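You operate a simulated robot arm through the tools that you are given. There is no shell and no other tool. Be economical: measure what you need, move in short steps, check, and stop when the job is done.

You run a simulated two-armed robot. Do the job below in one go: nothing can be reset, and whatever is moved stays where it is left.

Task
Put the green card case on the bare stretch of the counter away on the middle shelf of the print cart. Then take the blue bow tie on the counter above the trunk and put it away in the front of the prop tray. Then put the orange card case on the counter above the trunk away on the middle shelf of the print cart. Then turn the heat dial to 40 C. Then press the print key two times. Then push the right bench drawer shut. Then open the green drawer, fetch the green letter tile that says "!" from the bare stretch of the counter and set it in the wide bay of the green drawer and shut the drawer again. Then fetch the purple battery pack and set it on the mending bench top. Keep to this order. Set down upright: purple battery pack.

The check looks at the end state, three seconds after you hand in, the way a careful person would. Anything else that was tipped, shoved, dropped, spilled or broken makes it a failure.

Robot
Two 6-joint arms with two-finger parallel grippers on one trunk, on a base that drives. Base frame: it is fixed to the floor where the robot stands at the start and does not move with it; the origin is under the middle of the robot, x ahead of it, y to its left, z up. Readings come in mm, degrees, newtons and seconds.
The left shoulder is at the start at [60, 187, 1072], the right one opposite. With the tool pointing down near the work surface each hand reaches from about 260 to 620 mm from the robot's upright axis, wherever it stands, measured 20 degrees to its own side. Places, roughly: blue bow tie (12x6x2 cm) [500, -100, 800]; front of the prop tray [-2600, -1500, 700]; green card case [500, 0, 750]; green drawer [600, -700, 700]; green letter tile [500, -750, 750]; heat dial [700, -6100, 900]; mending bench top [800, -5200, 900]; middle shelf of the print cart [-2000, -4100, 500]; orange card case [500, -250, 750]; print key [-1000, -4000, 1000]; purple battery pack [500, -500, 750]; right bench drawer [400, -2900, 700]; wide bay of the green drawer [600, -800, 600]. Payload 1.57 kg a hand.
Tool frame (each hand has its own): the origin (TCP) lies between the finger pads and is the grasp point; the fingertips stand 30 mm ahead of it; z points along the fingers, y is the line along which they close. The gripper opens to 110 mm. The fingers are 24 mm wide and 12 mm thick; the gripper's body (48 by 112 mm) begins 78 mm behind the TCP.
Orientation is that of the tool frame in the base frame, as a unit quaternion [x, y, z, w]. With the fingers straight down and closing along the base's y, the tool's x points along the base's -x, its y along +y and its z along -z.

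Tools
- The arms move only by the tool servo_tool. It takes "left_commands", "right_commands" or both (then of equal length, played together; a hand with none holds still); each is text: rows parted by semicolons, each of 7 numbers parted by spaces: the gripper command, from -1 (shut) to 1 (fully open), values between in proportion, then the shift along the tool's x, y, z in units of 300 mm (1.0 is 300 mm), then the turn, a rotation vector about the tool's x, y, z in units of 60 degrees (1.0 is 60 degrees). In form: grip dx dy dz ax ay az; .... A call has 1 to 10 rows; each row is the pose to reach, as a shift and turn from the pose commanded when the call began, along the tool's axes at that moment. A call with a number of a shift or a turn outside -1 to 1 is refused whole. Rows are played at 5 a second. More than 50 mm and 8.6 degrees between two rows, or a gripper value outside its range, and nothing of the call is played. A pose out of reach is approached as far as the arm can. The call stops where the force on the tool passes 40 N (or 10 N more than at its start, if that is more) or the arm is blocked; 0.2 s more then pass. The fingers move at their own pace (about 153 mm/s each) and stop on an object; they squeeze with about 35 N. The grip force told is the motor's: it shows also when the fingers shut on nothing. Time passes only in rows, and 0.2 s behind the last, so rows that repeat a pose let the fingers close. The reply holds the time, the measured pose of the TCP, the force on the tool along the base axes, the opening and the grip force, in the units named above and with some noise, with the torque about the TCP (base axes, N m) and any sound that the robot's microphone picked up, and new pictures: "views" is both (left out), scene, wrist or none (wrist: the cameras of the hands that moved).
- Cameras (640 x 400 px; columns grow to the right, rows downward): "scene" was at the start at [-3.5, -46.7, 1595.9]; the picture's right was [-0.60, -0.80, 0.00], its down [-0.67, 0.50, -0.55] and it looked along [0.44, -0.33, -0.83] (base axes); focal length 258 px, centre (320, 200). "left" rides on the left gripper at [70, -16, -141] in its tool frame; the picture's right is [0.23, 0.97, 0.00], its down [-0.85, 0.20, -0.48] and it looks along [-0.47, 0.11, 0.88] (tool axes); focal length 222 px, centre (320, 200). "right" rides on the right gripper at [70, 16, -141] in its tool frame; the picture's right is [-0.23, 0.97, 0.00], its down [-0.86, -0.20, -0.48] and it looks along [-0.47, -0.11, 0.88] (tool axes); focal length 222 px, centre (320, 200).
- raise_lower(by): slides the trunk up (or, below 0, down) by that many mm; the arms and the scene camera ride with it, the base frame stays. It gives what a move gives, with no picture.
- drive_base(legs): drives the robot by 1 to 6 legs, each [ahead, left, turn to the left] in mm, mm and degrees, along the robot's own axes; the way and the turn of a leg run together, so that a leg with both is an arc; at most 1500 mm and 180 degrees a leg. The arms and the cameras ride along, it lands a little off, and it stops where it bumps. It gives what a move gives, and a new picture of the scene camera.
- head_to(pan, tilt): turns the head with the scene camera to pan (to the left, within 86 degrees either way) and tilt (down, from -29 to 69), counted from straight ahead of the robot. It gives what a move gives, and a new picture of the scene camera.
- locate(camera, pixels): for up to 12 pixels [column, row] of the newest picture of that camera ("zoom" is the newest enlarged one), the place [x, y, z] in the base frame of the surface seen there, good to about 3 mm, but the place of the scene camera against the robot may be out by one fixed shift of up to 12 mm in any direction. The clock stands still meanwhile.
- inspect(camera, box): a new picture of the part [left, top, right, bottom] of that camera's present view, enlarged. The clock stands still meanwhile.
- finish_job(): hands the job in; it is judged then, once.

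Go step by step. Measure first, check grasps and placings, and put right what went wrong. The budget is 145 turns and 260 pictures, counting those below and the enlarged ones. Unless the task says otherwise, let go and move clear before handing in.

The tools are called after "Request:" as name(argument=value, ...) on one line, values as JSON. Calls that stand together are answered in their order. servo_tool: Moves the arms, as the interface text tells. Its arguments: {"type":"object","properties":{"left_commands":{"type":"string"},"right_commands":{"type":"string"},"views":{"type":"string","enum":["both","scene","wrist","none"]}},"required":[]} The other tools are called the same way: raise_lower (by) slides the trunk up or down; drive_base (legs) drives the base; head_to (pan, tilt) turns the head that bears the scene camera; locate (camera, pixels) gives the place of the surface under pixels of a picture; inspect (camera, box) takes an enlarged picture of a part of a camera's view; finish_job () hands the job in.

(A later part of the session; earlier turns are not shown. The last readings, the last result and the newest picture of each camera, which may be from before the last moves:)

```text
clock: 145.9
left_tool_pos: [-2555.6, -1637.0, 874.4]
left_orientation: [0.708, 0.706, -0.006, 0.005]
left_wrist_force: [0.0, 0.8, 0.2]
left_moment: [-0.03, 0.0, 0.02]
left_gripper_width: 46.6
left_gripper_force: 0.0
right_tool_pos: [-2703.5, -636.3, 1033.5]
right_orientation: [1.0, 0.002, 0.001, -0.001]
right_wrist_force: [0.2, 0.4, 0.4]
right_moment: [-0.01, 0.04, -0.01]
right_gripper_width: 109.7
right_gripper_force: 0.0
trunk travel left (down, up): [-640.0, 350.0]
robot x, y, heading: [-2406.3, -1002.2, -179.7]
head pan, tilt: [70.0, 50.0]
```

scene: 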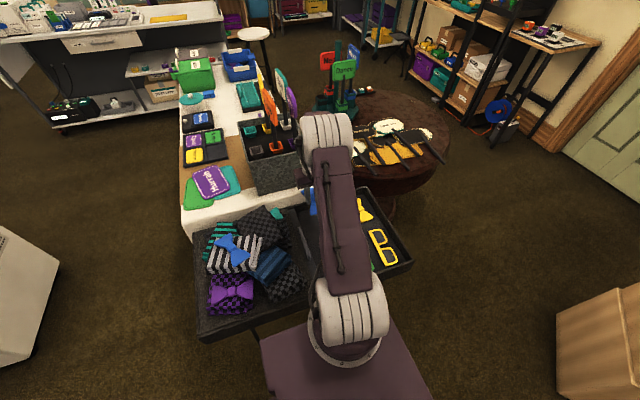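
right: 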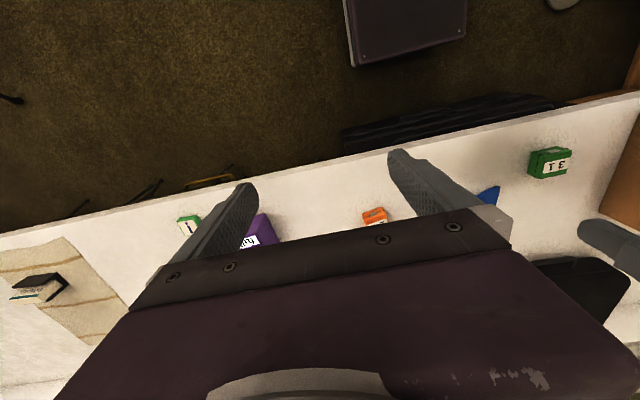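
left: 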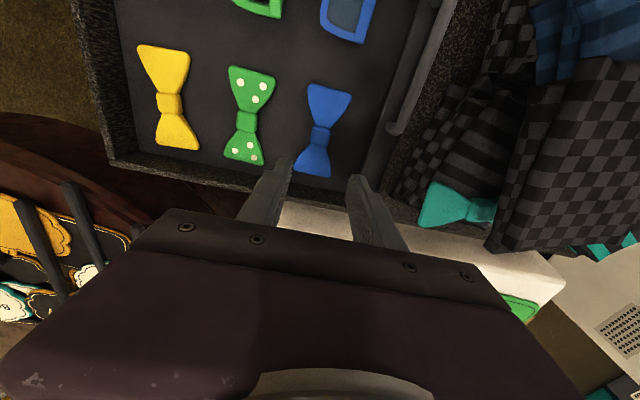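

The blue bow tie lies neatly next to the green one. I'll swing the left hand back to the front, undoing the yaw, and then tilt it for the orange case.

Request:
servo_tool(left_commands="0.3 0.129 -0.095 0 0 0 0.107; 0.3 0.257 -0.19 0 0 0 0.214; 0.3 0.386 -0.286 0 0 0 0.321; 0.3 0.514 -0.381 0 0 0 0.429; 0.3 0.643 -0.476 0 0 0 0.536; 0.3 0.771 -0.572 0 0 0 0.643; 0.3 0.9 -0.667 0 0 0 0.75; 0.3 0.9 -0.667 0 0 0 0.75", views="none")

Request:
servo_tool(left_commands="0.3 0.043 -0.13 0 0 0 0.107; 0.3 0.086 -0.26 0 0 0 0.214; 0.3 0.129 -0.39 0 0 0 0.321; 0.3 0.172 -0.52 0 0 0 0.429; 0.3 0.216 -0.65 0 0 0 0.536; 0.3 0.259 -0.78 0 0 0 0.643; 0.3 0.302 -0.91 0 0 0 0.75; 0.3 0.302 -0.91 0 0 0 0.75", views="none")

Request:
servo_tool(left_commands="0.3 0 0 0 0 -0.125 0; 0.3 0 0 0 0 -0.25 0; 0.3 0 0 0 0 -0.375 0; 0.3 0 0 0 0 -0.5 0; 0.3 0 0 0 0 -0.625 0; 0.3 0 0 0 0 -0.75 0; 0.3 0 0 0 0 -0.75 0", views="none")

Request:
raise_lower(by=60)

```text
clock: 147.7
left_tool_pos: [-2755.2, -1362.6, 870.0]
left_orientation: [0.925, 0.381, -0.004, 0.006]
left_wrist_force: [0.5, -0.1, 0.6]
left_moment: [0.02, 0.04, 0.02]
left_gripper_width: 71.7
left_gripper_force: 0.1
right_tool_pos: [-2702.7, -638.2, 1033.3]
right_orientation: [1.0, 0.002, 0.0, -0.001]
right_wrist_force: [0.0, 0.2, -0.1]
right_moment: [0.04, 0.03, -0.02]
right_gripper_width: 110.2
right_gripper_force: 0.0
trunk travel left (down, up): [-640.0, 350.0]
robot x, y, heading: [-2408.1, -1003.3, -179.8]
head pan, tilt: [70.0, 50.0]
```

```text
clock: 149.5
left_tool_pos: [-2885.3, -1104.0, 869.1]
left_orientation: [1.0, -0.001, -0.001, 0.008]
left_wrist_force: [0.2, 0.7, 0.6]
left_moment: [0.04, 0.01, -0.01]
left_gripper_width: 71.4
left_gripper_force: 0.0
right_tool_pos: [-2703.3, -636.1, 1034.2]
right_orientation: [1.0, 0.002, 0.0, -0.001]
right_wrist_force: [-0.5, -0.1, -0.4]
right_moment: [-0.03, -0.04, 0.01]
right_gripper_width: 110.0
right_gripper_force: 0.0
trunk travel left (down, up): [-640.0, 350.0]
robot x, y, heading: [-2408.0, -1002.5, -179.7]
head pan, tilt: [70.0, 50.0]
```

```text
clock: 151.1
left_tool_pos: [-2899.7, -1094.8, 881.9]
left_orientation: [0.925, -0.006, -0.38, 0.017]
left_wrist_force: [-0.9, 0.0, 0.6]
left_moment: [-0.03, -0.03, 0.02]
left_gripper_width: 71.6
left_gripper_force: 0.0
left hand out of reach, approached as far as the arm can: row 3, 4, 5, 6, 7
right_tool_pos: [-2703.9, -636.4, 1032.9]
right_orientation: [1.0, 0.003, -0.001, -0.001]
right_wrist_force: [0.4, -0.1, 1.4]
right_moment: [0.0, 0.01, 0.0]
right_gripper_width: 109.9
right_gripper_force: 0.1
trunk travel left (down, up): [-640.0, 350.0]
robot x, y, heading: [-2407.5, -1000.1, -179.8]
head pan, tilt: [70.0, 50.0]
```

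```text
clock: 152.1
left_tool_pos: [-2900.4, -1095.4, 941.7]
left_orientation: [0.925, -0.005, -0.381, 0.017]
left_wrist_force: [-0.2, 0.4, -0.5]
left_moment: [0.0, 0.05, 0.01]
left_gripper_width: 71.7
left_gripper_force: 0.0
right_tool_pos: [-2703.9, -636.0, 1092.6]
right_orientation: [1.0, 0.002, 0.001, 0.0]
right_wrist_force: [0.0, 0.2, -0.3]
right_moment: [-0.03, -0.02, -0.03]
right_gripper_width: 110.0
right_gripper_force: 0.1
trunk travel left (down, up): [-700.0, 290.0]
robot x, y, heading: [-2408.7, -1002.8, -179.5]
head pan, tilt: [70.0, 50.0]
```

I'll drive back to the counter for the orange case.

Request:
drive_base(legs=[[0, -650, 0], [0, 0, 90], [0, 0, 90], [1500, 0, 0], [550, 0, 0]])

Request:
head_to(pan=0, tilt=50)

```text
clock: 173.1
left_tool_pos: [101.4, -198.8, 942.5]
left_orientation: [-0.004, 0.925, 0.021, 0.38]
left_wrist_force: [0.4, 0.3, 0.2]
left_moment: [-0.01, 0.02, 0.02]
left_gripper_width: 71.3
left_gripper_force: 0.1
right_tool_pos: [-87.0, -661.2, 1093.1]
right_orientation: [-0.012, 1.0, 0.001, 0.0]
right_wrist_force: [0.4, -0.1, 0.8]
right_moment: [-0.01, 0.02, -0.01]
right_gripper_width: 110.1
right_gripper_force: 0.0
trunk travel left (down, up): [-700.0, 290.0]
robot x, y, heading: [-387.9, -298.3, 1.4]
head pan, tilt: [70.0, 50.0]
```

scene: 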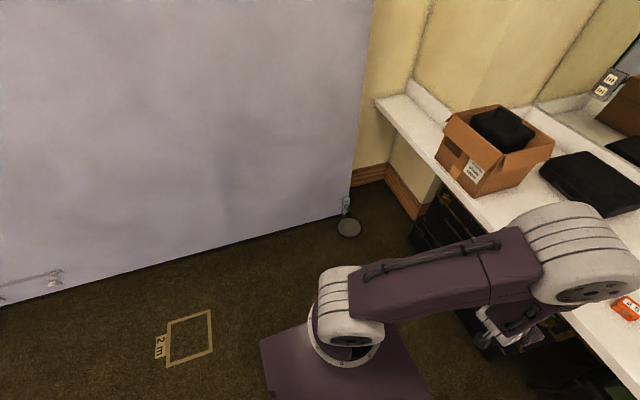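

```text
clock: 174.5
left_tool_pos: [101.6, -198.0, 942.0]
left_orientation: [-0.004, 0.925, 0.021, 0.38]
left_wrist_force: [-1.3, -0.5, -0.2]
left_moment: [0.0, -0.01, -0.01]
left_gripper_width: 71.4
left_gripper_force: 0.0
right_tool_pos: [-86.5, -661.4, 1093.6]
right_orientation: [-0.013, 1.0, -0.001, 0.0]
right_wrist_force: [0.9, 0.9, 0.5]
right_moment: [0.01, -0.02, 0.0]
right_gripper_width: 110.2
right_gripper_force: 0.0
trunk travel left (down, up): [-700.0, 290.0]
robot x, y, heading: [-388.1, -300.4, 1.4]
head pan, tilt: [0.0, 50.0]
```

scene: 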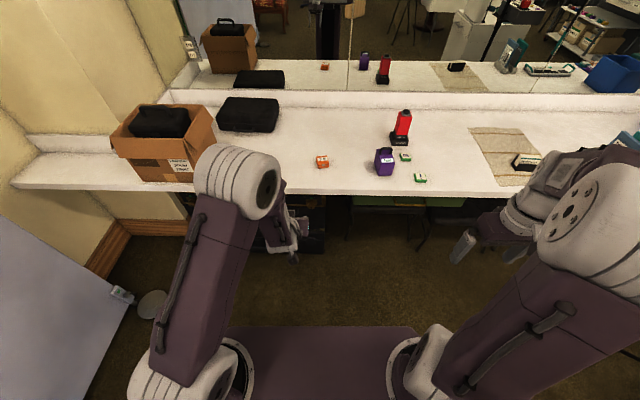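

The orange case is at (322,161). I'll drive up and take a wrist view.

Request:
drive_base(legs=[[0, -90, -1.4], [372, 0, 0]])

Request:
servo_tool(left_commands="0.6 0 0 0 0 0 0; 0.6 0 0 0 0 0 0", views="wrist")

```text
clock: 177.6
left_tool_pos: [475.3, -294.4, 943.1]
left_orientation: [0.005, 0.925, 0.017, 0.38]
left_wrist_force: [0.4, 0.8, 0.1]
left_moment: [-0.04, 0.0, -0.02]
left_gripper_width: 71.7
left_gripper_force: 0.1
right_tool_pos: [277.8, -754.0, 1093.3]
right_orientation: [-0.002, 1.0, -0.001, 0.0]
right_wrist_force: [-0.7, 0.0, 0.6]
right_moment: [0.01, 0.0, -0.01]
right_gripper_width: 109.9
right_gripper_force: 0.0
trunk travel left (down, up): [-700.0, 290.0]
robot x, y, heading: [-21.0, -391.1, 0.6]
head pan, tilt: [0.0, 50.0]
```

scene: 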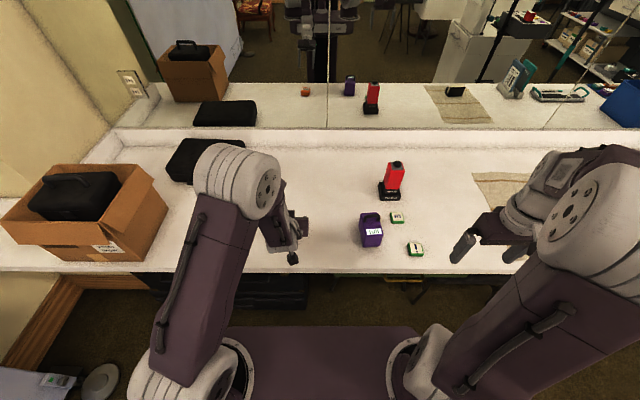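

```text
clock: 178.2
left_tool_pos: [475.6, -295.8, 941.5]
left_orientation: [0.005, 0.925, 0.017, 0.38]
left_wrist_force: [-0.7, 0.4, -0.1]
left_moment: [0.01, 0.0, 0.02]
left_gripper_width: 88.0
left_gripper_force: 0.1
right_tool_pos: [277.5, -754.6, 1093.0]
right_orientation: [-0.003, 1.0, -0.001, 0.0]
right_wrist_force: [0.2, -0.6, 0.2]
right_moment: [-0.02, -0.01, -0.04]
right_gripper_width: 110.0
right_gripper_force: 0.1
trunk travel left (down, up): [-700.0, 290.0]
robot x, y, heading: [-17.3, -387.8, 0.3]
head pan, tilt: [0.0, 50.0]
```

left: 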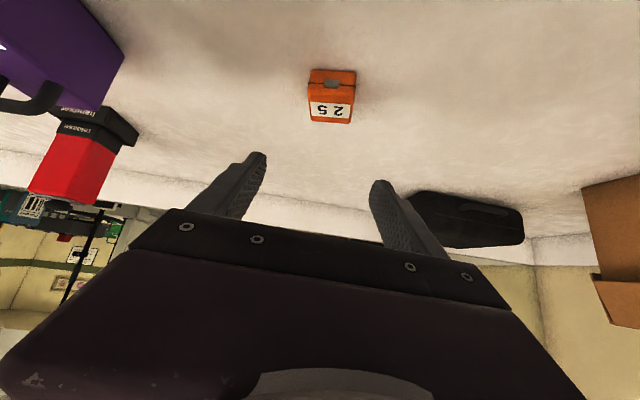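

Request:
locate(camera="left", pixels=[[331, 77], [332, 84], [312, 97], [354, 102], [331, 110], [310, 80], [354, 76], [330, 98], [380, 90]])

Request:
inspect(camera="left", box=[282, 50, 378, 140])

```text
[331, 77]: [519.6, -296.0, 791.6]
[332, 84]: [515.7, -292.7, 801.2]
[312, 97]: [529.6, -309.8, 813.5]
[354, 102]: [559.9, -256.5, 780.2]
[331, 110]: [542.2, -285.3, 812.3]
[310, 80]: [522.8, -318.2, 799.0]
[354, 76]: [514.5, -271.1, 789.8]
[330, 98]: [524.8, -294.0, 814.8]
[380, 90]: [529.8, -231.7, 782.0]
```

```text
4.44 times, centred on (330, 95) of left
```

zoom: 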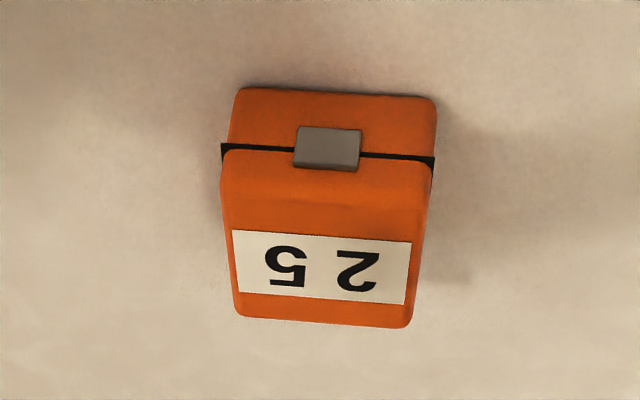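

The orange case is yawed about 10° counter-clockwise, centred near [543, -290]. I'll align the hand, descend at 45° tilt to TCP z 812, grip, and lift.

Request:
servo_tool(left_commands="0.6 0.037 0.005 0.116 -0.059 0 -0.059; 0.6 0.074 0.01 0.232 -0.118 0 -0.118; 0.6 0.111 0.015 0.348 -0.118 0 -0.118; 0.6 0.148 0.02 0.464 -0.118 0 -0.118; 0.6 0.148 0.02 0.464 -0.118 0 -0.118; -1 0.148 0.02 0.464 -0.118 0 -0.118; -1 0.148 0.02 0.464 -0.118 0 -0.118; -1 0.148 0.02 0.464 -0.118 0 -0.118; -1 0.07 0.02 0.386 -0.118 0 -0.118; -1 -0.03 0.02 0.286 -0.118 0 -0.118", views="both")

```text
clock: 180.4
left_tool_pos: [541.0, -288.3, 889.7]
left_orientation: [-0.074, 0.921, 0.05, 0.379]
left_wrist_force: [-0.4, 0.4, -0.6]
left_moment: [0.0, 0.03, 0.0]
left_gripper_width: 51.5
left_gripper_force: 34.8
right_tool_pos: [277.3, -755.9, 1093.6]
right_orientation: [-0.003, 1.0, 0.0, 0.002]
right_wrist_force: [0.3, -0.1, -1.1]
right_moment: [-0.01, 0.02, 0.02]
right_gripper_width: 110.0
right_gripper_force: 0.1
trunk travel left (down, up): [-700.0, 290.0]
robot x, y, heading: [-19.6, -388.7, 0.4]
head pan, tilt: [0.0, 50.0]
```

scene: 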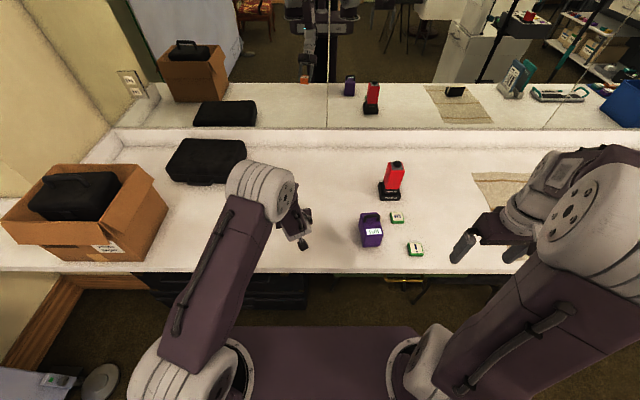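
left: 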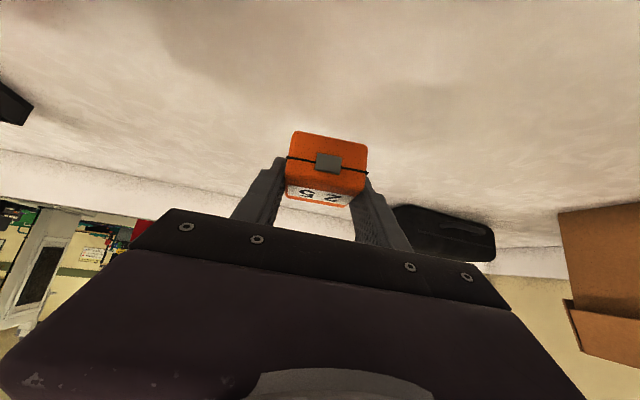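

The orange case is gripped (51.5 mm) and lifted. I'll drive back to the cart along the same lane.

Request:
drive_base(legs=[[-300, 0, 0], [0, 0, -90], [0, -1250, 0], [1500, 0, 0], [1310, 0, 0]])

Request:
head_to(pan=0, tilt=45)

```text
clock: 205.4
left_tool_pos: [-1659.0, -3726.9, 889.8]
left_orientation: [0.623, 0.683, -0.243, 0.295]
left_wrist_force: [-0.3, 0.0, -1.2]
left_moment: [0.0, -0.01, 0.02]
left_gripper_width: 51.0
left_gripper_force: 35.3
right_tool_pos: [-2104.6, -3430.4, 1093.0]
right_orientation: [0.729, 0.684, -0.001, -0.001]
right_wrist_force: [-0.6, 0.0, -0.3]
right_moment: [0.0, -0.01, -0.01]
right_gripper_width: 110.1
right_gripper_force: 0.0
trunk travel left (down, up): [-700.0, 290.0]
robot x, y, heading: [-1716.6, -3160.2, -93.6]
head pan, tilt: [0.0, 50.0]
```

scene: 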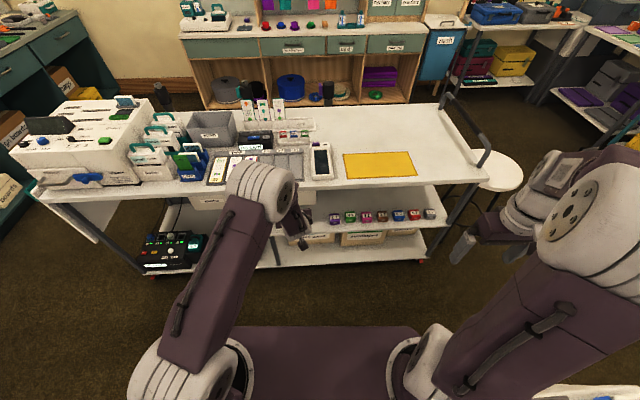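

```text
clock: 206.1
left_tool_pos: [-1658.2, -3726.3, 888.7]
left_orientation: [0.622, 0.683, -0.244, 0.296]
left_wrist_force: [-0.6, 0.9, -0.4]
left_moment: [0.01, 0.0, -0.01]
left_gripper_width: 51.2
left_gripper_force: 34.8
right_tool_pos: [-2105.7, -3429.8, 1093.3]
right_orientation: [0.73, 0.684, 0.0, 0.0]
right_wrist_force: [-0.4, -0.1, -0.1]
right_moment: [0.02, 0.02, -0.01]
right_gripper_width: 109.9
right_gripper_force: 0.1
trunk travel left (down, up): [-700.0, 290.0]
robot x, y, heading: [-1722.9, -3162.1, -93.7]
head pan, tilt: [0.0, 45.0]
```

scene: 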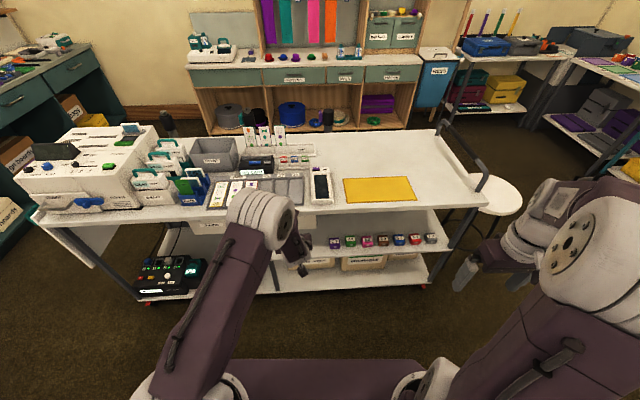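

I'll straighten, shift right, and move in to about y -3290, lower the trunk, and undo the 10° yaw, then check the wrist view.

Request:
drive_base(legs=[[0, -135, 3.7], [120, 0, 0]])

Request:
raise_lower(by=-330)

Request:
servo_tool(left_commands="-1 0 0 0 0.059 0 0.059; -1 0 0 0 0.118 0 0.118; -1 0 0 0 0.118 0 0.118", views="both")

```text
clock: 208.2
left_tool_pos: [-1755.6, -3835.1, 889.9]
left_orientation: [0.601, 0.702, -0.234, 0.303]
left_wrist_force: [1.0, 0.4, 0.5]
left_moment: [0.01, -0.03, 0.01]
left_gripper_width: 51.1
left_gripper_force: 34.4
right_tool_pos: [-2221.3, -3569.3, 1093.9]
right_orientation: [0.708, 0.706, -0.001, 0.001]
right_wrist_force: [0.0, -0.8, -0.2]
right_moment: [-0.02, 0.02, 0.01]
right_gripper_width: 110.0
right_gripper_force: 0.1
trunk travel left (down, up): [-700.0, 290.0]
robot x, y, heading: [-1852.0, -3274.4, -90.3]
head pan, tilt: [0.0, 45.0]
```

scene: 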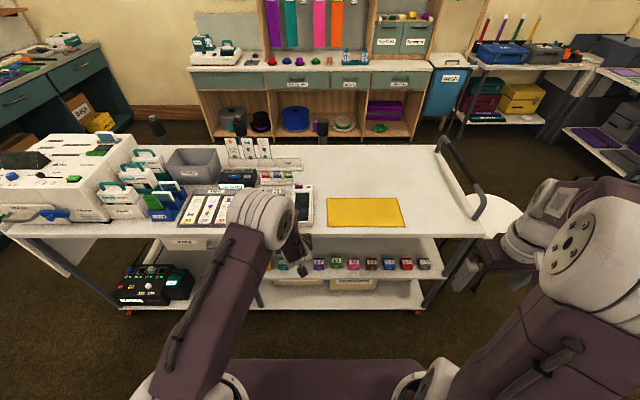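

```text
clock: 211.0
left_tool_pos: [-1820.5, -3806.8, 625.1]
left_orientation: [0.611, 0.685, -0.228, 0.325]
left_wrist_force: [-0.4, -1.4, -0.8]
left_moment: [0.01, 0.02, 0.0]
left_gripper_width: 50.9
left_gripper_force: 35.2
right_tool_pos: [-2284.4, -3531.8, 804.8]
right_orientation: [0.745, 0.667, 0.0, 0.023]
right_wrist_force: [-0.5, 0.6, 0.3]
right_moment: [-0.08, -0.01, 0.0]
right_gripper_width: 110.1
right_gripper_force: 0.1
trunk travel left (down, up): [-421.0, 569.0]
robot x, y, heading: [-1887.0, -3261.7, -91.7]
head pan, tilt: [0.0, 45.0]
stopped: the arm was blocked; the commanded pose is now the measured one
```

```text
clock: 211.3
left_tool_pos: [-1817.5, -3797.8, 637.8]
left_orientation: [0.612, 0.677, -0.228, 0.338]
left_wrist_force: [-0.7, -0.6, -0.3]
left_moment: [0.04, 0.01, 0.04]
left_gripper_width: 50.9
left_gripper_force: 35.0
right_tool_pos: [-2300.0, -3531.8, 797.8]
right_orientation: [0.726, 0.687, 0.0, 0.042]
right_wrist_force: [0.3, -0.9, -0.3]
right_moment: [0.08, 0.01, 0.0]
right_gripper_width: 110.1
right_gripper_force: 0.0
trunk travel left (down, up): [-421.0, 569.0]
robot x, y, heading: [-1887.2, -3274.2, -89.5]
head pan, tilt: [0.0, 45.0]
stopped in row 1 (left hand): the arm was blocked; the commanded pose is now the measured one
```

scene: 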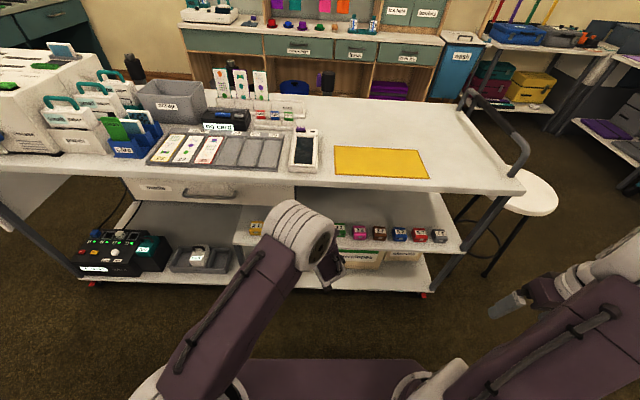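
left: 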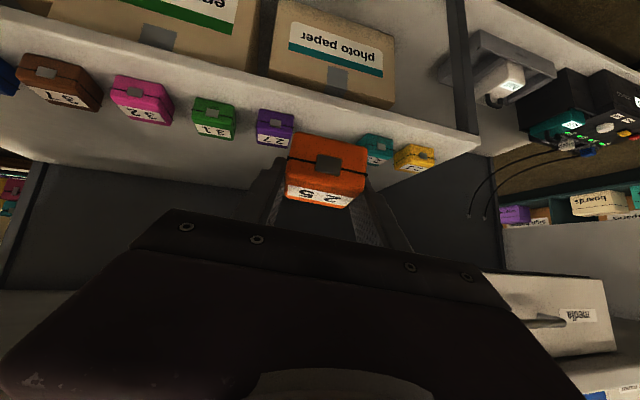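

The trunk was blocked partway down and the robot shifted a little, with the right arm deflected. I must see what it touched before moving further.

Request:
head_to(pan=-60, tilt=50)

Request:
inspect(camera="right", box=[0, 0, 640, 400])

```text
clock: 212.6
left_tool_pos: [-1811.4, -3799.7, 630.9]
left_orientation: [0.61, 0.682, -0.225, 0.335]
left_wrist_force: [-0.2, 0.4, 0.2]
left_moment: [-0.03, 0.04, 0.01]
left_gripper_width: 51.1
left_gripper_force: 35.0
right_tool_pos: [-2294.5, -3540.9, 794.8]
right_orientation: [0.722, 0.691, 0.002, 0.038]
right_wrist_force: [0.1, -0.7, -0.1]
right_moment: [0.02, -0.03, -0.01]
right_gripper_width: 109.9
right_gripper_force: 0.1
trunk travel left (down, up): [-421.0, 569.0]
robot x, y, heading: [-1886.4, -3270.2, -88.8]
head pan, tilt: [-60.0, 50.0]
```

scene: 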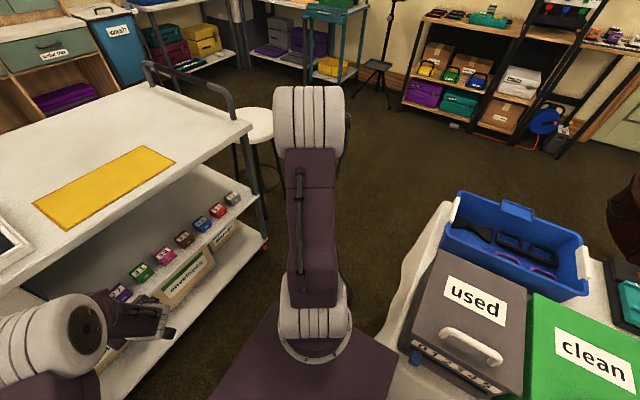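

```text
1.00 times, centred on (320, 200) of right (not enlarged: the box is as wide or as high as the picture)
```

zoom: 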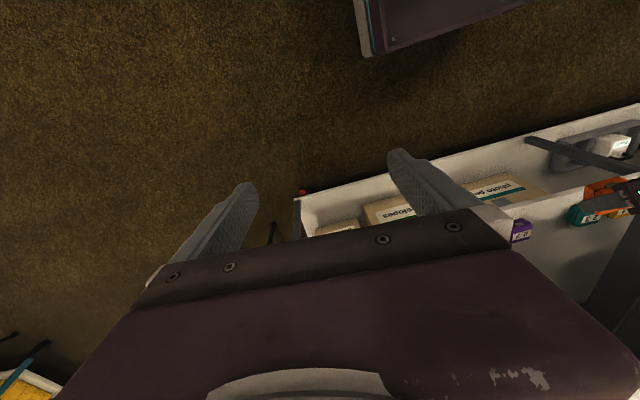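

The trunk plate's right rear came down on the corner of the cloth table (by the "used" box at (470,310)). I'll raise the trunk straight back up, then re-check the pose and the table.

Request:
raise_lower(by=150)

Request:
head_to(pan=-86, tilt=45)

Request:
locate(camera="scene", pixels=[[380, 255], [500, 300], [410, 320], [440, 350], [520, 360], [450, 270], [385, 330], [390, 380]])

```text
clock: 212.9
left_tool_pos: [-1838.7, -3799.0, 627.9]
left_orientation: [0.623, 0.669, -0.213, 0.346]
left_wrist_force: [0.1, -0.1, -1.0]
left_moment: [-0.05, 0.0, -0.02]
left_gripper_width: 51.1
left_gripper_force: 34.9
right_tool_pos: [-2325.3, -3534.9, 770.6]
right_orientation: [0.727, 0.684, 0.019, 0.053]
right_wrist_force: [1.1, 0.3, 1.2]
right_moment: [-0.07, 0.1, -0.03]
right_gripper_width: 109.9
right_gripper_force: 0.1
trunk travel left (down, up): [-436.0, 554.0]
robot x, y, heading: [-1878.9, -3270.9, -89.5]
head pan, tilt: [-60.0, 50.0]
stopped: the arm was blocked; the commanded pose is now the measured one
```

```text
clock: 213.8
left_tool_pos: [-1832.6, -3798.3, 630.2]
left_orientation: [0.619, 0.672, -0.216, 0.344]
left_wrist_force: [-0.4, -0.8, -0.5]
left_moment: [-0.01, -0.01, 0.02]
left_gripper_width: 51.4
left_gripper_force: 35.1
right_tool_pos: [-2319.1, -3536.9, 774.3]
right_orientation: [0.725, 0.687, 0.014, 0.051]
right_wrist_force: [0.5, 0.8, -0.9]
right_moment: [0.02, 0.01, 0.0]
right_gripper_width: 109.7
right_gripper_force: 0.1
trunk travel left (down, up): [-436.0, 554.0]
robot x, y, heading: [-1882.2, -3269.4, -89.2]
head pan, tilt: [-85.9, 45.0]
```

scene: 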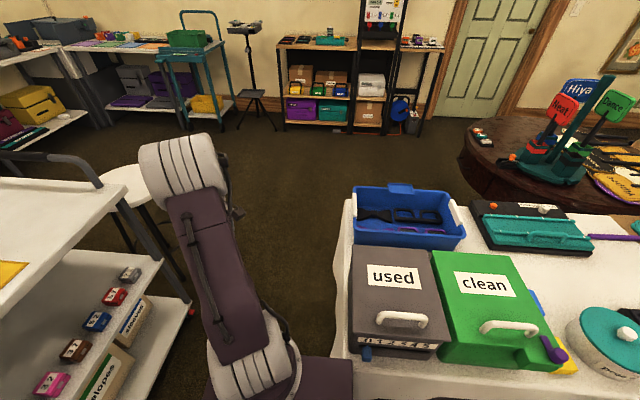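

```text
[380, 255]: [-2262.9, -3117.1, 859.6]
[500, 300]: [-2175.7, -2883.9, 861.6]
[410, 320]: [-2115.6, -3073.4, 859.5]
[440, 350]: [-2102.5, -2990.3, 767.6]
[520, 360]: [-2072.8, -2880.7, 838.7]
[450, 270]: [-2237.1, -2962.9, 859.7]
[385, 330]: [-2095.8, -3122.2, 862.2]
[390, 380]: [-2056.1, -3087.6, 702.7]
```

The table edge is at x ≈ -2056 (as first measured, so it hasn't moved), and the trunk plate overlaps it. I'll try a small raise first and watch the tilt.

Request:
raise_lower(by=40)

Request:
head_to(pan=-86, tilt=69)

```text
clock: 214.7
left_tool_pos: [-1838.4, -3797.1, 671.4]
left_orientation: [0.617, 0.671, -0.216, 0.35]
left_wrist_force: [0.1, 0.5, -0.4]
left_moment: [-0.02, 0.06, -0.01]
left_gripper_width: 50.9
left_gripper_force: 34.9
right_tool_pos: [-2325.9, -3533.9, 811.6]
right_orientation: [0.724, 0.687, 0.015, 0.055]
right_wrist_force: [-0.7, -0.4, 1.4]
right_moment: [0.03, -0.05, 0.02]
right_gripper_width: 109.9
right_gripper_force: 0.1
trunk travel left (down, up): [-476.0, 514.0]
robot x, y, heading: [-1883.5, -3273.5, -89.1]
head pan, tilt: [-85.9, 45.0]
```

```text
clock: 215.5
left_tool_pos: [-1837.6, -3797.5, 672.7]
left_orientation: [0.618, 0.67, -0.218, 0.351]
left_wrist_force: [-0.3, 0.1, -0.8]
left_moment: [-0.01, -0.01, -0.01]
left_gripper_width: 51.2
left_gripper_force: 35.2
right_tool_pos: [-2326.3, -3533.1, 813.4]
right_orientation: [0.724, 0.687, 0.016, 0.055]
right_wrist_force: [0.1, 0.6, -0.1]
right_moment: [-0.02, 0.02, -0.02]
right_gripper_width: 109.7
right_gripper_force: 0.1
trunk travel left (down, up): [-476.0, 514.0]
robot x, y, heading: [-1885.1, -3271.4, -89.1]
head pan, tilt: [-85.9, 68.8]
```

scene: 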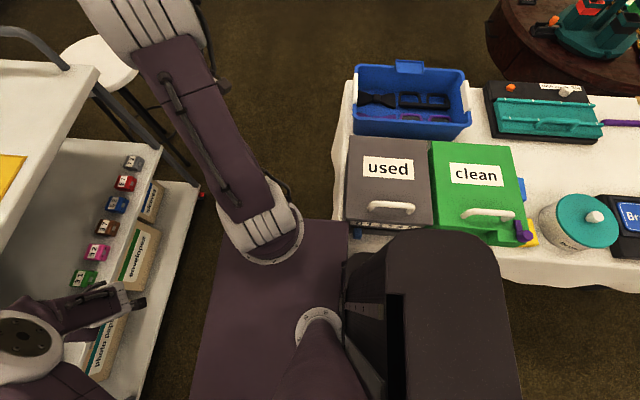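

Raising 40 mm worked and the boxes on the table are undisturbed. I'll ease the base left and forward off the table corner and re-read the poses.

Request:
raise_lower(by=100)

Request:
drive_base(legs=[[0, 40, 0], [50, 0, 0]])

```text
clock: 216.9
left_tool_pos: [-1839.4, -3797.3, 774.3]
left_orientation: [0.618, 0.669, -0.216, 0.352]
left_wrist_force: [-0.3, -0.3, -0.1]
left_moment: [-0.03, -0.01, 0.02]
left_gripper_width: 50.9
left_gripper_force: 35.1
right_tool_pos: [-2327.8, -3533.6, 912.6]
right_orientation: [0.724, 0.688, 0.018, 0.057]
right_wrist_force: [-0.7, -0.4, 0.5]
right_moment: [-0.01, 0.01, 0.0]
right_gripper_width: 109.9
right_gripper_force: 0.0
trunk travel left (down, up): [-576.0, 414.0]
robot x, y, heading: [-1886.0, -3271.8, -88.9]
head pan, tilt: [-85.9, 68.8]
```

```text
clock: 218.3
left_tool_pos: [-1808.6, -3846.9, 772.7]
left_orientation: [0.62, 0.666, -0.211, 0.357]
left_wrist_force: [0.7, 1.2, 0.3]
left_moment: [0.02, 0.01, 0.01]
left_gripper_width: 51.1
left_gripper_force: 34.7
right_tool_pos: [-2298.8, -3584.0, 904.6]
right_orientation: [0.723, 0.687, 0.023, 0.06]
right_wrist_force: [-0.4, -0.5, -0.8]
right_moment: [0.04, 0.04, 0.0]
right_gripper_width: 109.8
right_gripper_force: 0.1
trunk travel left (down, up): [-576.0, 414.0]
robot x, y, heading: [-1842.4, -3321.5, -89.1]
head pan, tilt: [-85.9, 68.8]
```

scene: 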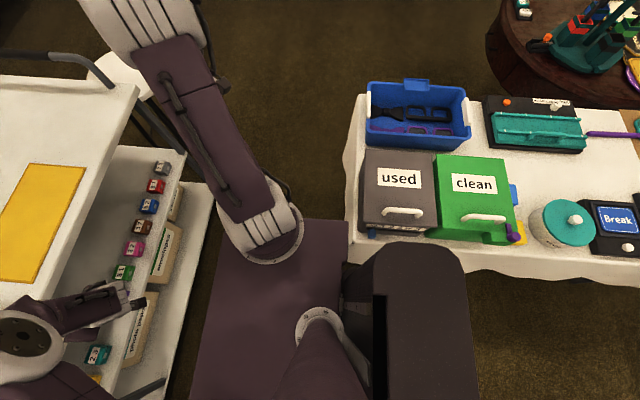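

The body is upright again; only the arm poses kept a roughly 12° twist. I'll correct the left hand's orientation, retracting slightly, and see it.

Request:
servo_tool(left_commands="-1 0.03 0.05 -0.03 0.103 0.021 -0.009; -1 0.06 0.1 -0.06 0.206 0.043 -0.018; -1 0.06 0.1 -0.06 0.206 0.043 -0.018", views="wrist")

Request:
head_to(pan=0, tilt=50)

```text
clock: 219.1
left_tool_pos: [-1792.3, -3829.6, 785.9]
left_orientation: [0.655, 0.653, -0.264, 0.273]
left_wrist_force: [0.3, 0.0, -1.0]
left_moment: [0.02, 0.02, -0.03]
left_gripper_width: 51.0
left_gripper_force: 35.0
left hand out of reach, approached as far as the arm can: row 2, 3
right_tool_pos: [-2298.4, -3583.8, 903.4]
right_orientation: [0.724, 0.687, 0.022, 0.062]
right_wrist_force: [-0.4, 1.0, -0.7]
right_moment: [0.02, -0.03, 0.02]
right_gripper_width: 110.1
right_gripper_force: 0.1
trunk travel left (down, up): [-576.0, 414.0]
robot x, y, heading: [-1847.1, -3319.5, -89.1]
head pan, tilt: [-85.9, 68.8]
```

left: 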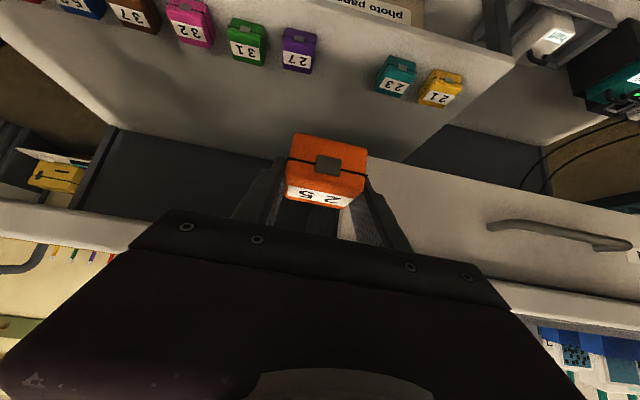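

```text
clock: 220.7
left_tool_pos: [-1793.0, -3829.6, 785.7]
left_orientation: [0.654, 0.653, -0.264, 0.274]
left_wrist_force: [0.4, -0.1, -1.1]
left_moment: [0.0, -0.01, -0.02]
left_gripper_width: 51.2
left_gripper_force: 34.8
right_tool_pos: [-2299.2, -3583.9, 905.1]
right_orientation: [0.725, 0.686, 0.022, 0.062]
right_wrist_force: [-0.1, 0.2, 0.2]
right_moment: [0.0, 0.03, -0.01]
right_gripper_width: 110.1
right_gripper_force: 0.0
trunk travel left (down, up): [-576.0, 414.0]
robot x, y, heading: [-1843.5, -3321.4, -89.1]
head pan, tilt: [0.0, 50.0]
```

scene: 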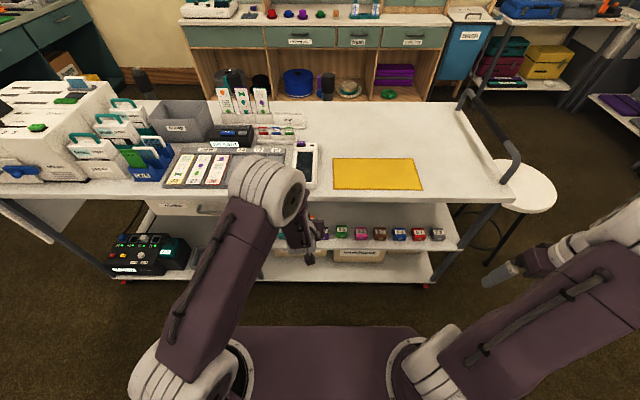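

The left hand is straight again with the orange case in front of the gap. I'll measure 27 and 23, then move the base forward and lower.

Request:
locate(camera="left", pixels=[[285, 36], [317, 42], [299, 36], [380, 65], [415, 70], [397, 65], [440, 80], [305, 72], [495, 225], [380, 160]])

Request:
drive_base(legs=[[-10, 20, -0.9]])

```text
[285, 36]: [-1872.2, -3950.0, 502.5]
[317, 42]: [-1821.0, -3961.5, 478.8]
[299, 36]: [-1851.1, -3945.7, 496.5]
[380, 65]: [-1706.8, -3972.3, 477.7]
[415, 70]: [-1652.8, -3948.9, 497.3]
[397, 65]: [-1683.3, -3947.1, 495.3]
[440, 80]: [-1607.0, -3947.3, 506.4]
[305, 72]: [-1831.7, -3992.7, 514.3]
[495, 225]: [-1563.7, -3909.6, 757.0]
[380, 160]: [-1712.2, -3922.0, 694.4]
```

```text
clock: 221.5
left_tool_pos: [-1781.7, -3820.7, 786.0]
left_orientation: [0.66, 0.648, -0.266, 0.271]
left_wrist_force: [0.2, -0.2, -0.4]
left_moment: [-0.01, -0.02, 0.04]
left_gripper_width: 51.4
left_gripper_force: 34.5
right_tool_pos: [-2284.5, -3566.2, 903.4]
right_orientation: [0.73, 0.68, 0.023, 0.061]
right_wrist_force: [-0.1, -0.1, 0.5]
right_moment: [0.03, 0.05, -0.02]
right_gripper_width: 110.3
right_gripper_force: 0.1
trunk travel left (down, up): [-576.0, 414.0]
robot x, y, heading: [-1824.1, -3311.3, -90.1]
head pan, tilt: [0.0, 50.0]
```

scene: 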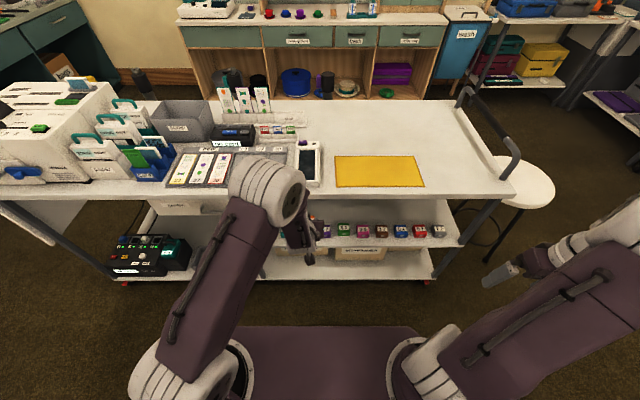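

27 is centred near x -1850 and 23 near x -1681, so the slot is x ≈ -1766. I'll shift left clear of the table corner, forward a bit, and lower the trunk.

Request:
drive_base(legs=[[0, 40, 0], [28, 0, 0]])

Request:
raise_lower(by=-226)

```text
clock: 222.8
left_tool_pos: [-1741.5, -3847.8, 785.8]
left_orientation: [0.659, 0.648, -0.266, 0.273]
left_wrist_force: [-0.2, 0.2, -0.2]
left_moment: [-0.02, -0.02, -0.01]
left_gripper_width: 50.9
left_gripper_force: 34.8
right_tool_pos: [-2243.6, -3594.6, 903.9]
right_orientation: [0.729, 0.681, 0.022, 0.061]
right_wrist_force: [-0.2, 0.0, -0.5]
right_moment: [-0.01, 0.01, -0.01]
right_gripper_width: 110.2
right_gripper_force: 0.1
trunk travel left (down, up): [-576.0, 414.0]
robot x, y, heading: [-1781.6, -3338.2, -90.0]
head pan, tilt: [0.0, 50.0]
```

scene: 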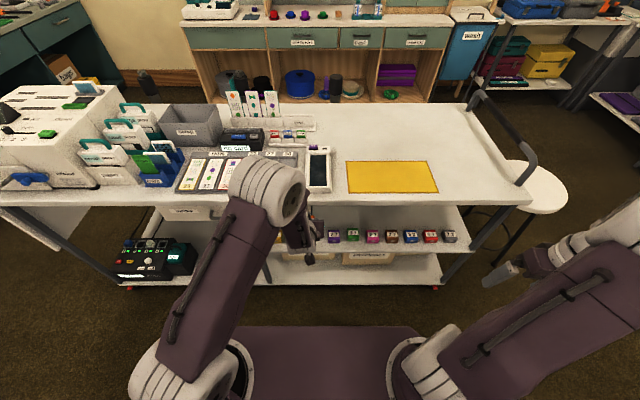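

```text
clock: 225.2
left_tool_pos: [-1740.1, -3848.6, 559.7]
left_orientation: [0.659, 0.649, -0.266, 0.272]
left_wrist_force: [-0.1, 0.0, 0.3]
left_moment: [0.0, 0.02, 0.04]
left_gripper_width: 51.0
left_gripper_force: 35.2
right_tool_pos: [-2244.4, -3594.2, 679.7]
right_orientation: [0.729, 0.681, 0.021, 0.061]
right_wrist_force: [-0.2, 1.0, 0.9]
right_moment: [0.02, 0.0, 0.01]
right_gripper_width: 110.0
right_gripper_force: 0.0
trunk travel left (down, up): [-350.0, 640.0]
robot x, y, heading: [-1783.4, -3337.8, -89.9]
head pan, tilt: [0.0, 50.0]
```

Lowered cleanly. I'll align to x -1766, move in over the shelf, and check.

Request:
servo_tool(left_commands="-1 0.035 -0.087 0.035 0 0 0; -1 -0.028 -0.087 0.16 0 0 0; -1 -0.123 -0.087 0.255 0 0 0; -1 -0.222 -0.087 0.353 0 0 0; -1 -0.222 -0.087 0.353 0 0 0", views="wrist")

```text
clock: 226.4
left_tool_pos: [-1768.5, -3970.6, 531.4]
left_orientation: [0.659, 0.648, -0.267, 0.272]
left_wrist_force: [-0.2, 0.3, -1.0]
left_moment: [0.04, 0.02, -0.03]
left_gripper_width: 51.1
left_gripper_force: 34.9
right_tool_pos: [-2244.3, -3594.2, 678.2]
right_orientation: [0.729, 0.681, 0.022, 0.062]
right_wrist_force: [0.7, 0.2, 0.4]
right_moment: [0.02, 0.01, 0.01]
right_gripper_width: 109.8
right_gripper_force: 0.3
trunk travel left (down, up): [-350.0, 640.0]
robot x, y, heading: [-1783.7, -3339.3, -89.9]
head pan, tilt: [0.0, 50.0]
```

left: 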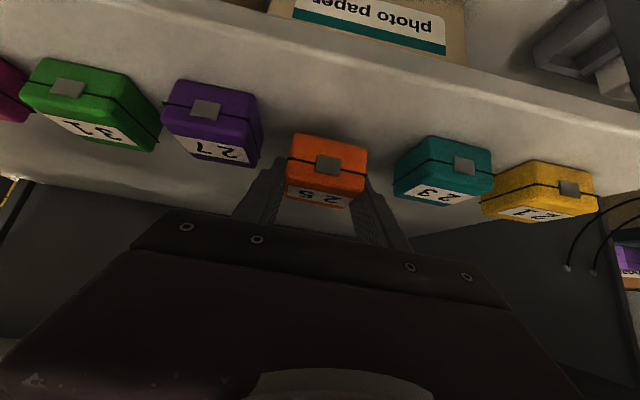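

The orange case hangs between 27 and 23. Quick check of the gaps, then lower.

Request:
locate(camera="left", pixels=[[256, 130], [290, 160], [364, 168], [398, 165], [215, 100], [325, 150], [460, 160]])

Request:
servo_tool(left_commands="-1 0.02 0 0.02 0 0 0; -1 0.03 0 0.03 0 0 0; -1 0.037 0 0.037 0 0 0; -1 0.042 0 0.042 0 0 0; -1 0.047 0 0.047 0 0 0; -1 0.052 0 0.052 0 0 0; -1 0.057 0 0.057 0 0 0; -1 0.062 0 0.062 0 0 0; -1 0.067 0 0.067 0 0 0", views="wrist")

```text
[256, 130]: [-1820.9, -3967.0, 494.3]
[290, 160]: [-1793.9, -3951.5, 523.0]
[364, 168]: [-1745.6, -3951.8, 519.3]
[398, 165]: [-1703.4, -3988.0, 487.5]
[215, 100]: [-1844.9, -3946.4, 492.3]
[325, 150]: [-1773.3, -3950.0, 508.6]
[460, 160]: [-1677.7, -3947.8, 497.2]
```

```text
clock: 228.4
left_tool_pos: [-1768.4, -3969.9, 510.5]
left_orientation: [0.657, 0.647, -0.271, 0.276]
left_wrist_force: [1.1, 0.8, 38.9]
left_moment: [-0.05, 0.75, -0.08]
left_gripper_width: 51.2
left_gripper_force: 35.1
right_tool_pos: [-2244.0, -3590.9, 679.5]
right_orientation: [0.73, 0.68, 0.02, 0.064]
right_wrist_force: [-0.1, 0.2, -0.1]
right_moment: [0.01, -0.01, -0.01]
right_gripper_width: 110.0
right_gripper_force: 0.2
trunk travel left (down, up): [-350.0, 640.0]
robot x, y, heading: [-1781.8, -3336.7, -90.1]
head pan, tilt: [0.0, 50.0]
```

left: 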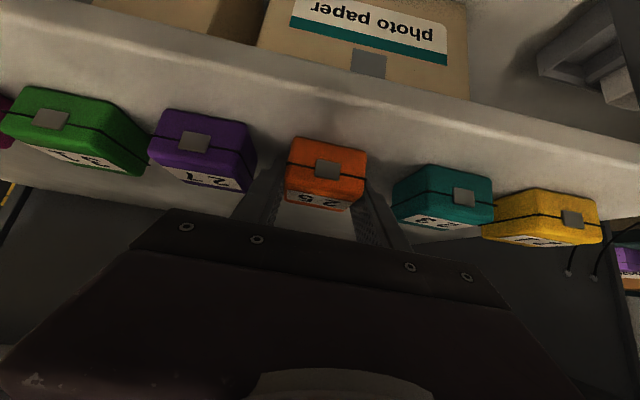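

Contact at 510.5. I'll open only to about 62 mm and withdraw.

Request:
servo_tool(left_commands="0.13 -0.004 0.005 -0.004 0 0 0; 0.13 -0.004 0.005 -0.004 0 0 0; 0.13 -0.004 0.005 -0.004 0 0 0; 0.13 0 0.005 -0.12 0 0 0; 0.13 0 0.005 -0.27 0 0 0; 0.13 0.08 0.005 -0.4 0 0 0; 0.13 0.12 0.005 -0.46 0 0 0; 0.13 0.12 0.005 -0.46 0 0 0", views="wrist")

```text
clock: 230.2
left_tool_pos: [-1764.4, -3846.1, 574.7]
left_orientation: [0.66, 0.649, -0.265, 0.271]
left_wrist_force: [-0.3, -0.1, 0.2]
left_moment: [-0.04, 0.0, -0.03]
left_gripper_width: 62.1
left_gripper_force: 0.0
right_tool_pos: [-2244.3, -3593.3, 678.3]
right_orientation: [0.729, 0.681, 0.022, 0.062]
right_wrist_force: [0.4, -0.1, 0.5]
right_moment: [-0.01, 0.02, 0.01]
right_gripper_width: 110.0
right_gripper_force: 0.0
trunk travel left (down, up): [-350.0, 640.0]
robot x, y, heading: [-1784.1, -3336.9, -90.2]
head pan, tilt: [0.0, 50.0]
```

left: 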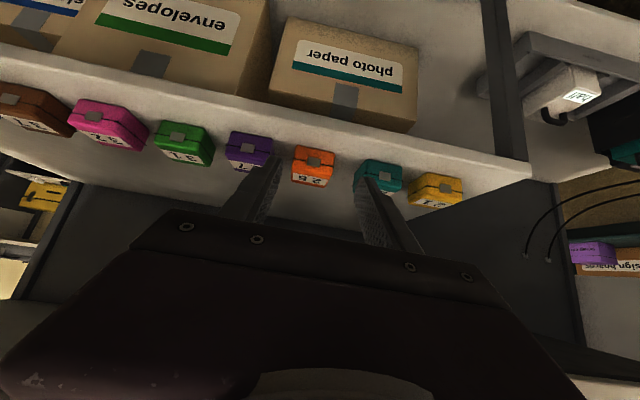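

The orange case is in its slot. Next is the heat dial near [700, -6100]; I'll raise the trunk and look to the left for the route.

Request:
raise_lower(by=350)

Request:
head_to(pan=60, tilt=25)

Request:
locate(camera="scene", pixels=[[320, 300], [320, 250], [450, 250], [500, 300], [200, 250], [250, 220], [100, 250], [400, 220], [560, 300], [300, 200], [600, 200], [380, 350]])

```text
clock: 233.6
left_tool_pos: [-1764.2, -3848.2, 924.4]
left_orientation: [0.66, 0.648, -0.267, 0.271]
left_wrist_force: [0.3, 0.1, 0.5]
left_moment: [0.01, -0.02, -0.02]
left_gripper_width: 62.4
left_gripper_force: 0.1
right_tool_pos: [-2243.0, -3594.0, 1028.0]
right_orientation: [0.729, 0.681, 0.022, 0.062]
right_wrist_force: [-0.3, -0.5, -0.1]
right_moment: [-0.02, -0.02, -0.02]
right_gripper_width: 110.1
right_gripper_force: 0.1
trunk travel left (down, up): [-700.0, 290.0]
robot x, y, heading: [-1784.9, -3337.6, -90.0]
head pan, tilt: [0.0, 50.0]
```

```text
clock: 234.9
left_tool_pos: [-1763.6, -3846.7, 924.4]
left_orientation: [0.66, 0.648, -0.267, 0.271]
left_wrist_force: [0.8, 0.4, 0.2]
left_moment: [-0.01, 0.0, 0.03]
left_gripper_width: 62.2
left_gripper_force: 0.1
right_tool_pos: [-2243.6, -3594.0, 1027.9]
right_orientation: [0.729, 0.681, 0.022, 0.062]
right_wrist_force: [0.1, -0.3, 0.2]
right_moment: [0.0, -0.02, 0.02]
right_gripper_width: 110.0
right_gripper_force: 0.1
trunk travel left (down, up): [-700.0, 290.0]
robot x, y, heading: [-1788.8, -3335.9, -90.0]
head pan, tilt: [60.0, 25.0]
```

scene: 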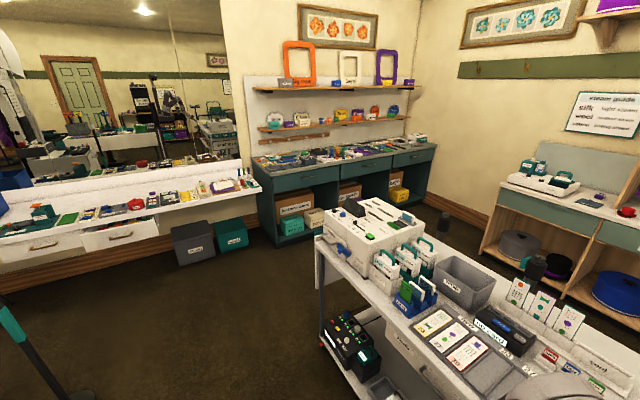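

```text
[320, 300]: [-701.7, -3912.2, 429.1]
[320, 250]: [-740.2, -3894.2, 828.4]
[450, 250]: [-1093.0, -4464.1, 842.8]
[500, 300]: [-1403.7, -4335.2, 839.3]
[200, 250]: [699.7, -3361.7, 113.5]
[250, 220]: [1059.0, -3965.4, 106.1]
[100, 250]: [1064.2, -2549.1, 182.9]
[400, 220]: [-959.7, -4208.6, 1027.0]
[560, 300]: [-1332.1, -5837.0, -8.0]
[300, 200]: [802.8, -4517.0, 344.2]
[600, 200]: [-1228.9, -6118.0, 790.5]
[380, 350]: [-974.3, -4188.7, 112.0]
```

Request:
locate(camera="scene", pixels=[[10, 320], [50, 370], [80, 395], [545, 180], [440, 220], [320, 335], [425, 190], [500, 190]])

Request:
head_to(pan=86, tilt=40)

```text
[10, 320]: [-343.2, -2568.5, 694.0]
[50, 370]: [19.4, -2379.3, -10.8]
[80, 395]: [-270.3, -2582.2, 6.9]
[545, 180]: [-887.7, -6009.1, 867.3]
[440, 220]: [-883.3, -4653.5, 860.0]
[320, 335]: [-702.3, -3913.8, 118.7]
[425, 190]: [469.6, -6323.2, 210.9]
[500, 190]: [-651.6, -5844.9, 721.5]
```

```text
clock: 235.8
left_tool_pos: [-1763.5, -3847.2, 925.3]
left_orientation: [0.66, 0.648, -0.266, 0.271]
left_wrist_force: [-0.1, 0.5, 0.3]
left_moment: [0.01, 0.04, 0.03]
left_gripper_width: 62.1
left_gripper_force: 0.1
right_tool_pos: [-2243.1, -3593.9, 1028.9]
right_orientation: [0.729, 0.681, 0.022, 0.062]
right_wrist_force: [-0.2, 1.2, 0.3]
right_moment: [-0.02, -0.01, -0.01]
right_gripper_width: 109.8
right_gripper_force: 0.1
trunk travel left (down, up): [-700.0, 290.0]
robot x, y, heading: [-1785.5, -3342.0, -90.2]
head pan, tilt: [85.9, 40.0]
```

scene: 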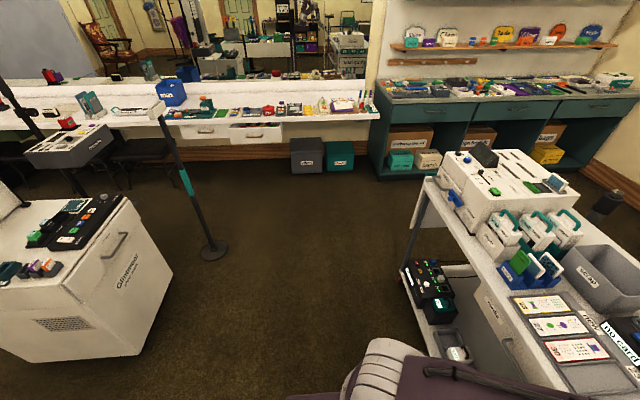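

The lane along y ≈ -3190 is clear (stand pole at [-270, -2582], cart corner at [-700, -3912]). I'll go left and then down toward the far benches.

Request:
drive_base(legs=[[-150, 0, 0], [0, 1500, 0], [0, 200, 0], [1400, 0, 0]])

Request:
head_to(pan=25, tilt=25)

```text
clock: 251.9
left_tool_pos: [-45.4, -5066.8, 924.4]
left_orientation: [0.658, 0.65, -0.266, 0.273]
left_wrist_force: [0.4, -0.1, -0.8]
left_moment: [0.02, -0.02, -0.06]
left_gripper_width: 62.3
left_gripper_force: 0.1
right_tool_pos: [-527.8, -4818.0, 1028.1]
right_orientation: [0.727, 0.683, 0.022, 0.062]
right_wrist_force: [0.2, -0.4, 0.8]
right_moment: [0.04, -0.02, -0.01]
right_gripper_width: 109.8
right_gripper_force: 0.0
trunk travel left (down, up): [-700.0, 290.0]
robot x, y, heading: [-66.3, -4562.2, -89.9]
head pan, tilt: [85.9, 40.0]
```

scene: 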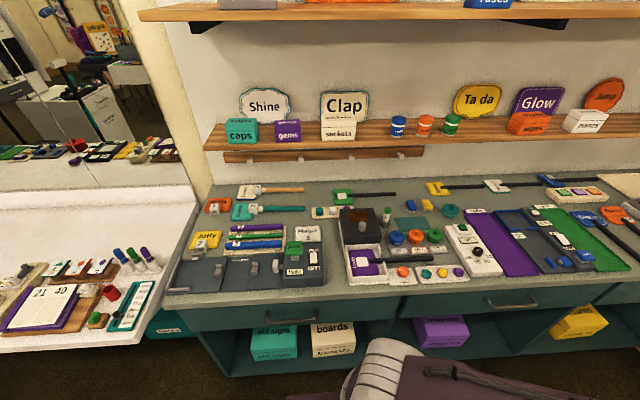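

```text
clock: 253.2
left_tool_pos: [-46.8, -5067.3, 924.6]
left_orientation: [0.657, 0.651, -0.265, 0.272]
left_wrist_force: [0.0, -0.1, 0.2]
left_moment: [0.02, 0.02, -0.02]
left_gripper_width: 62.2
left_gripper_force: 0.0
right_tool_pos: [-526.7, -4818.1, 1027.9]
right_orientation: [0.728, 0.683, 0.022, 0.061]
right_wrist_force: [0.0, 0.3, 0.6]
right_moment: [-0.01, 0.0, 0.01]
right_gripper_width: 109.9
right_gripper_force: 0.1
trunk travel left (down, up): [-700.0, 290.0]
robot x, y, heading: [-68.9, -4564.5, -89.7]
head pan, tilt: [25.0, 25.0]
```

scene: 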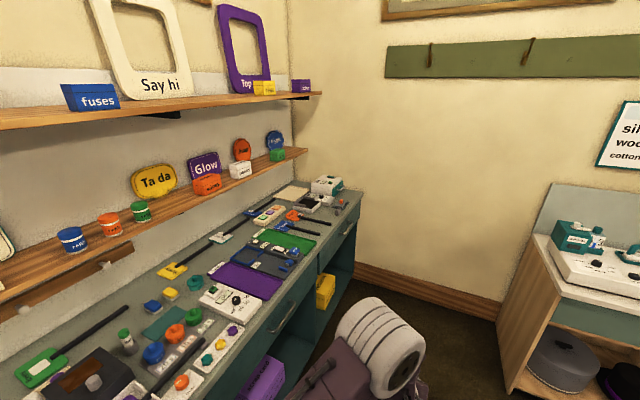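

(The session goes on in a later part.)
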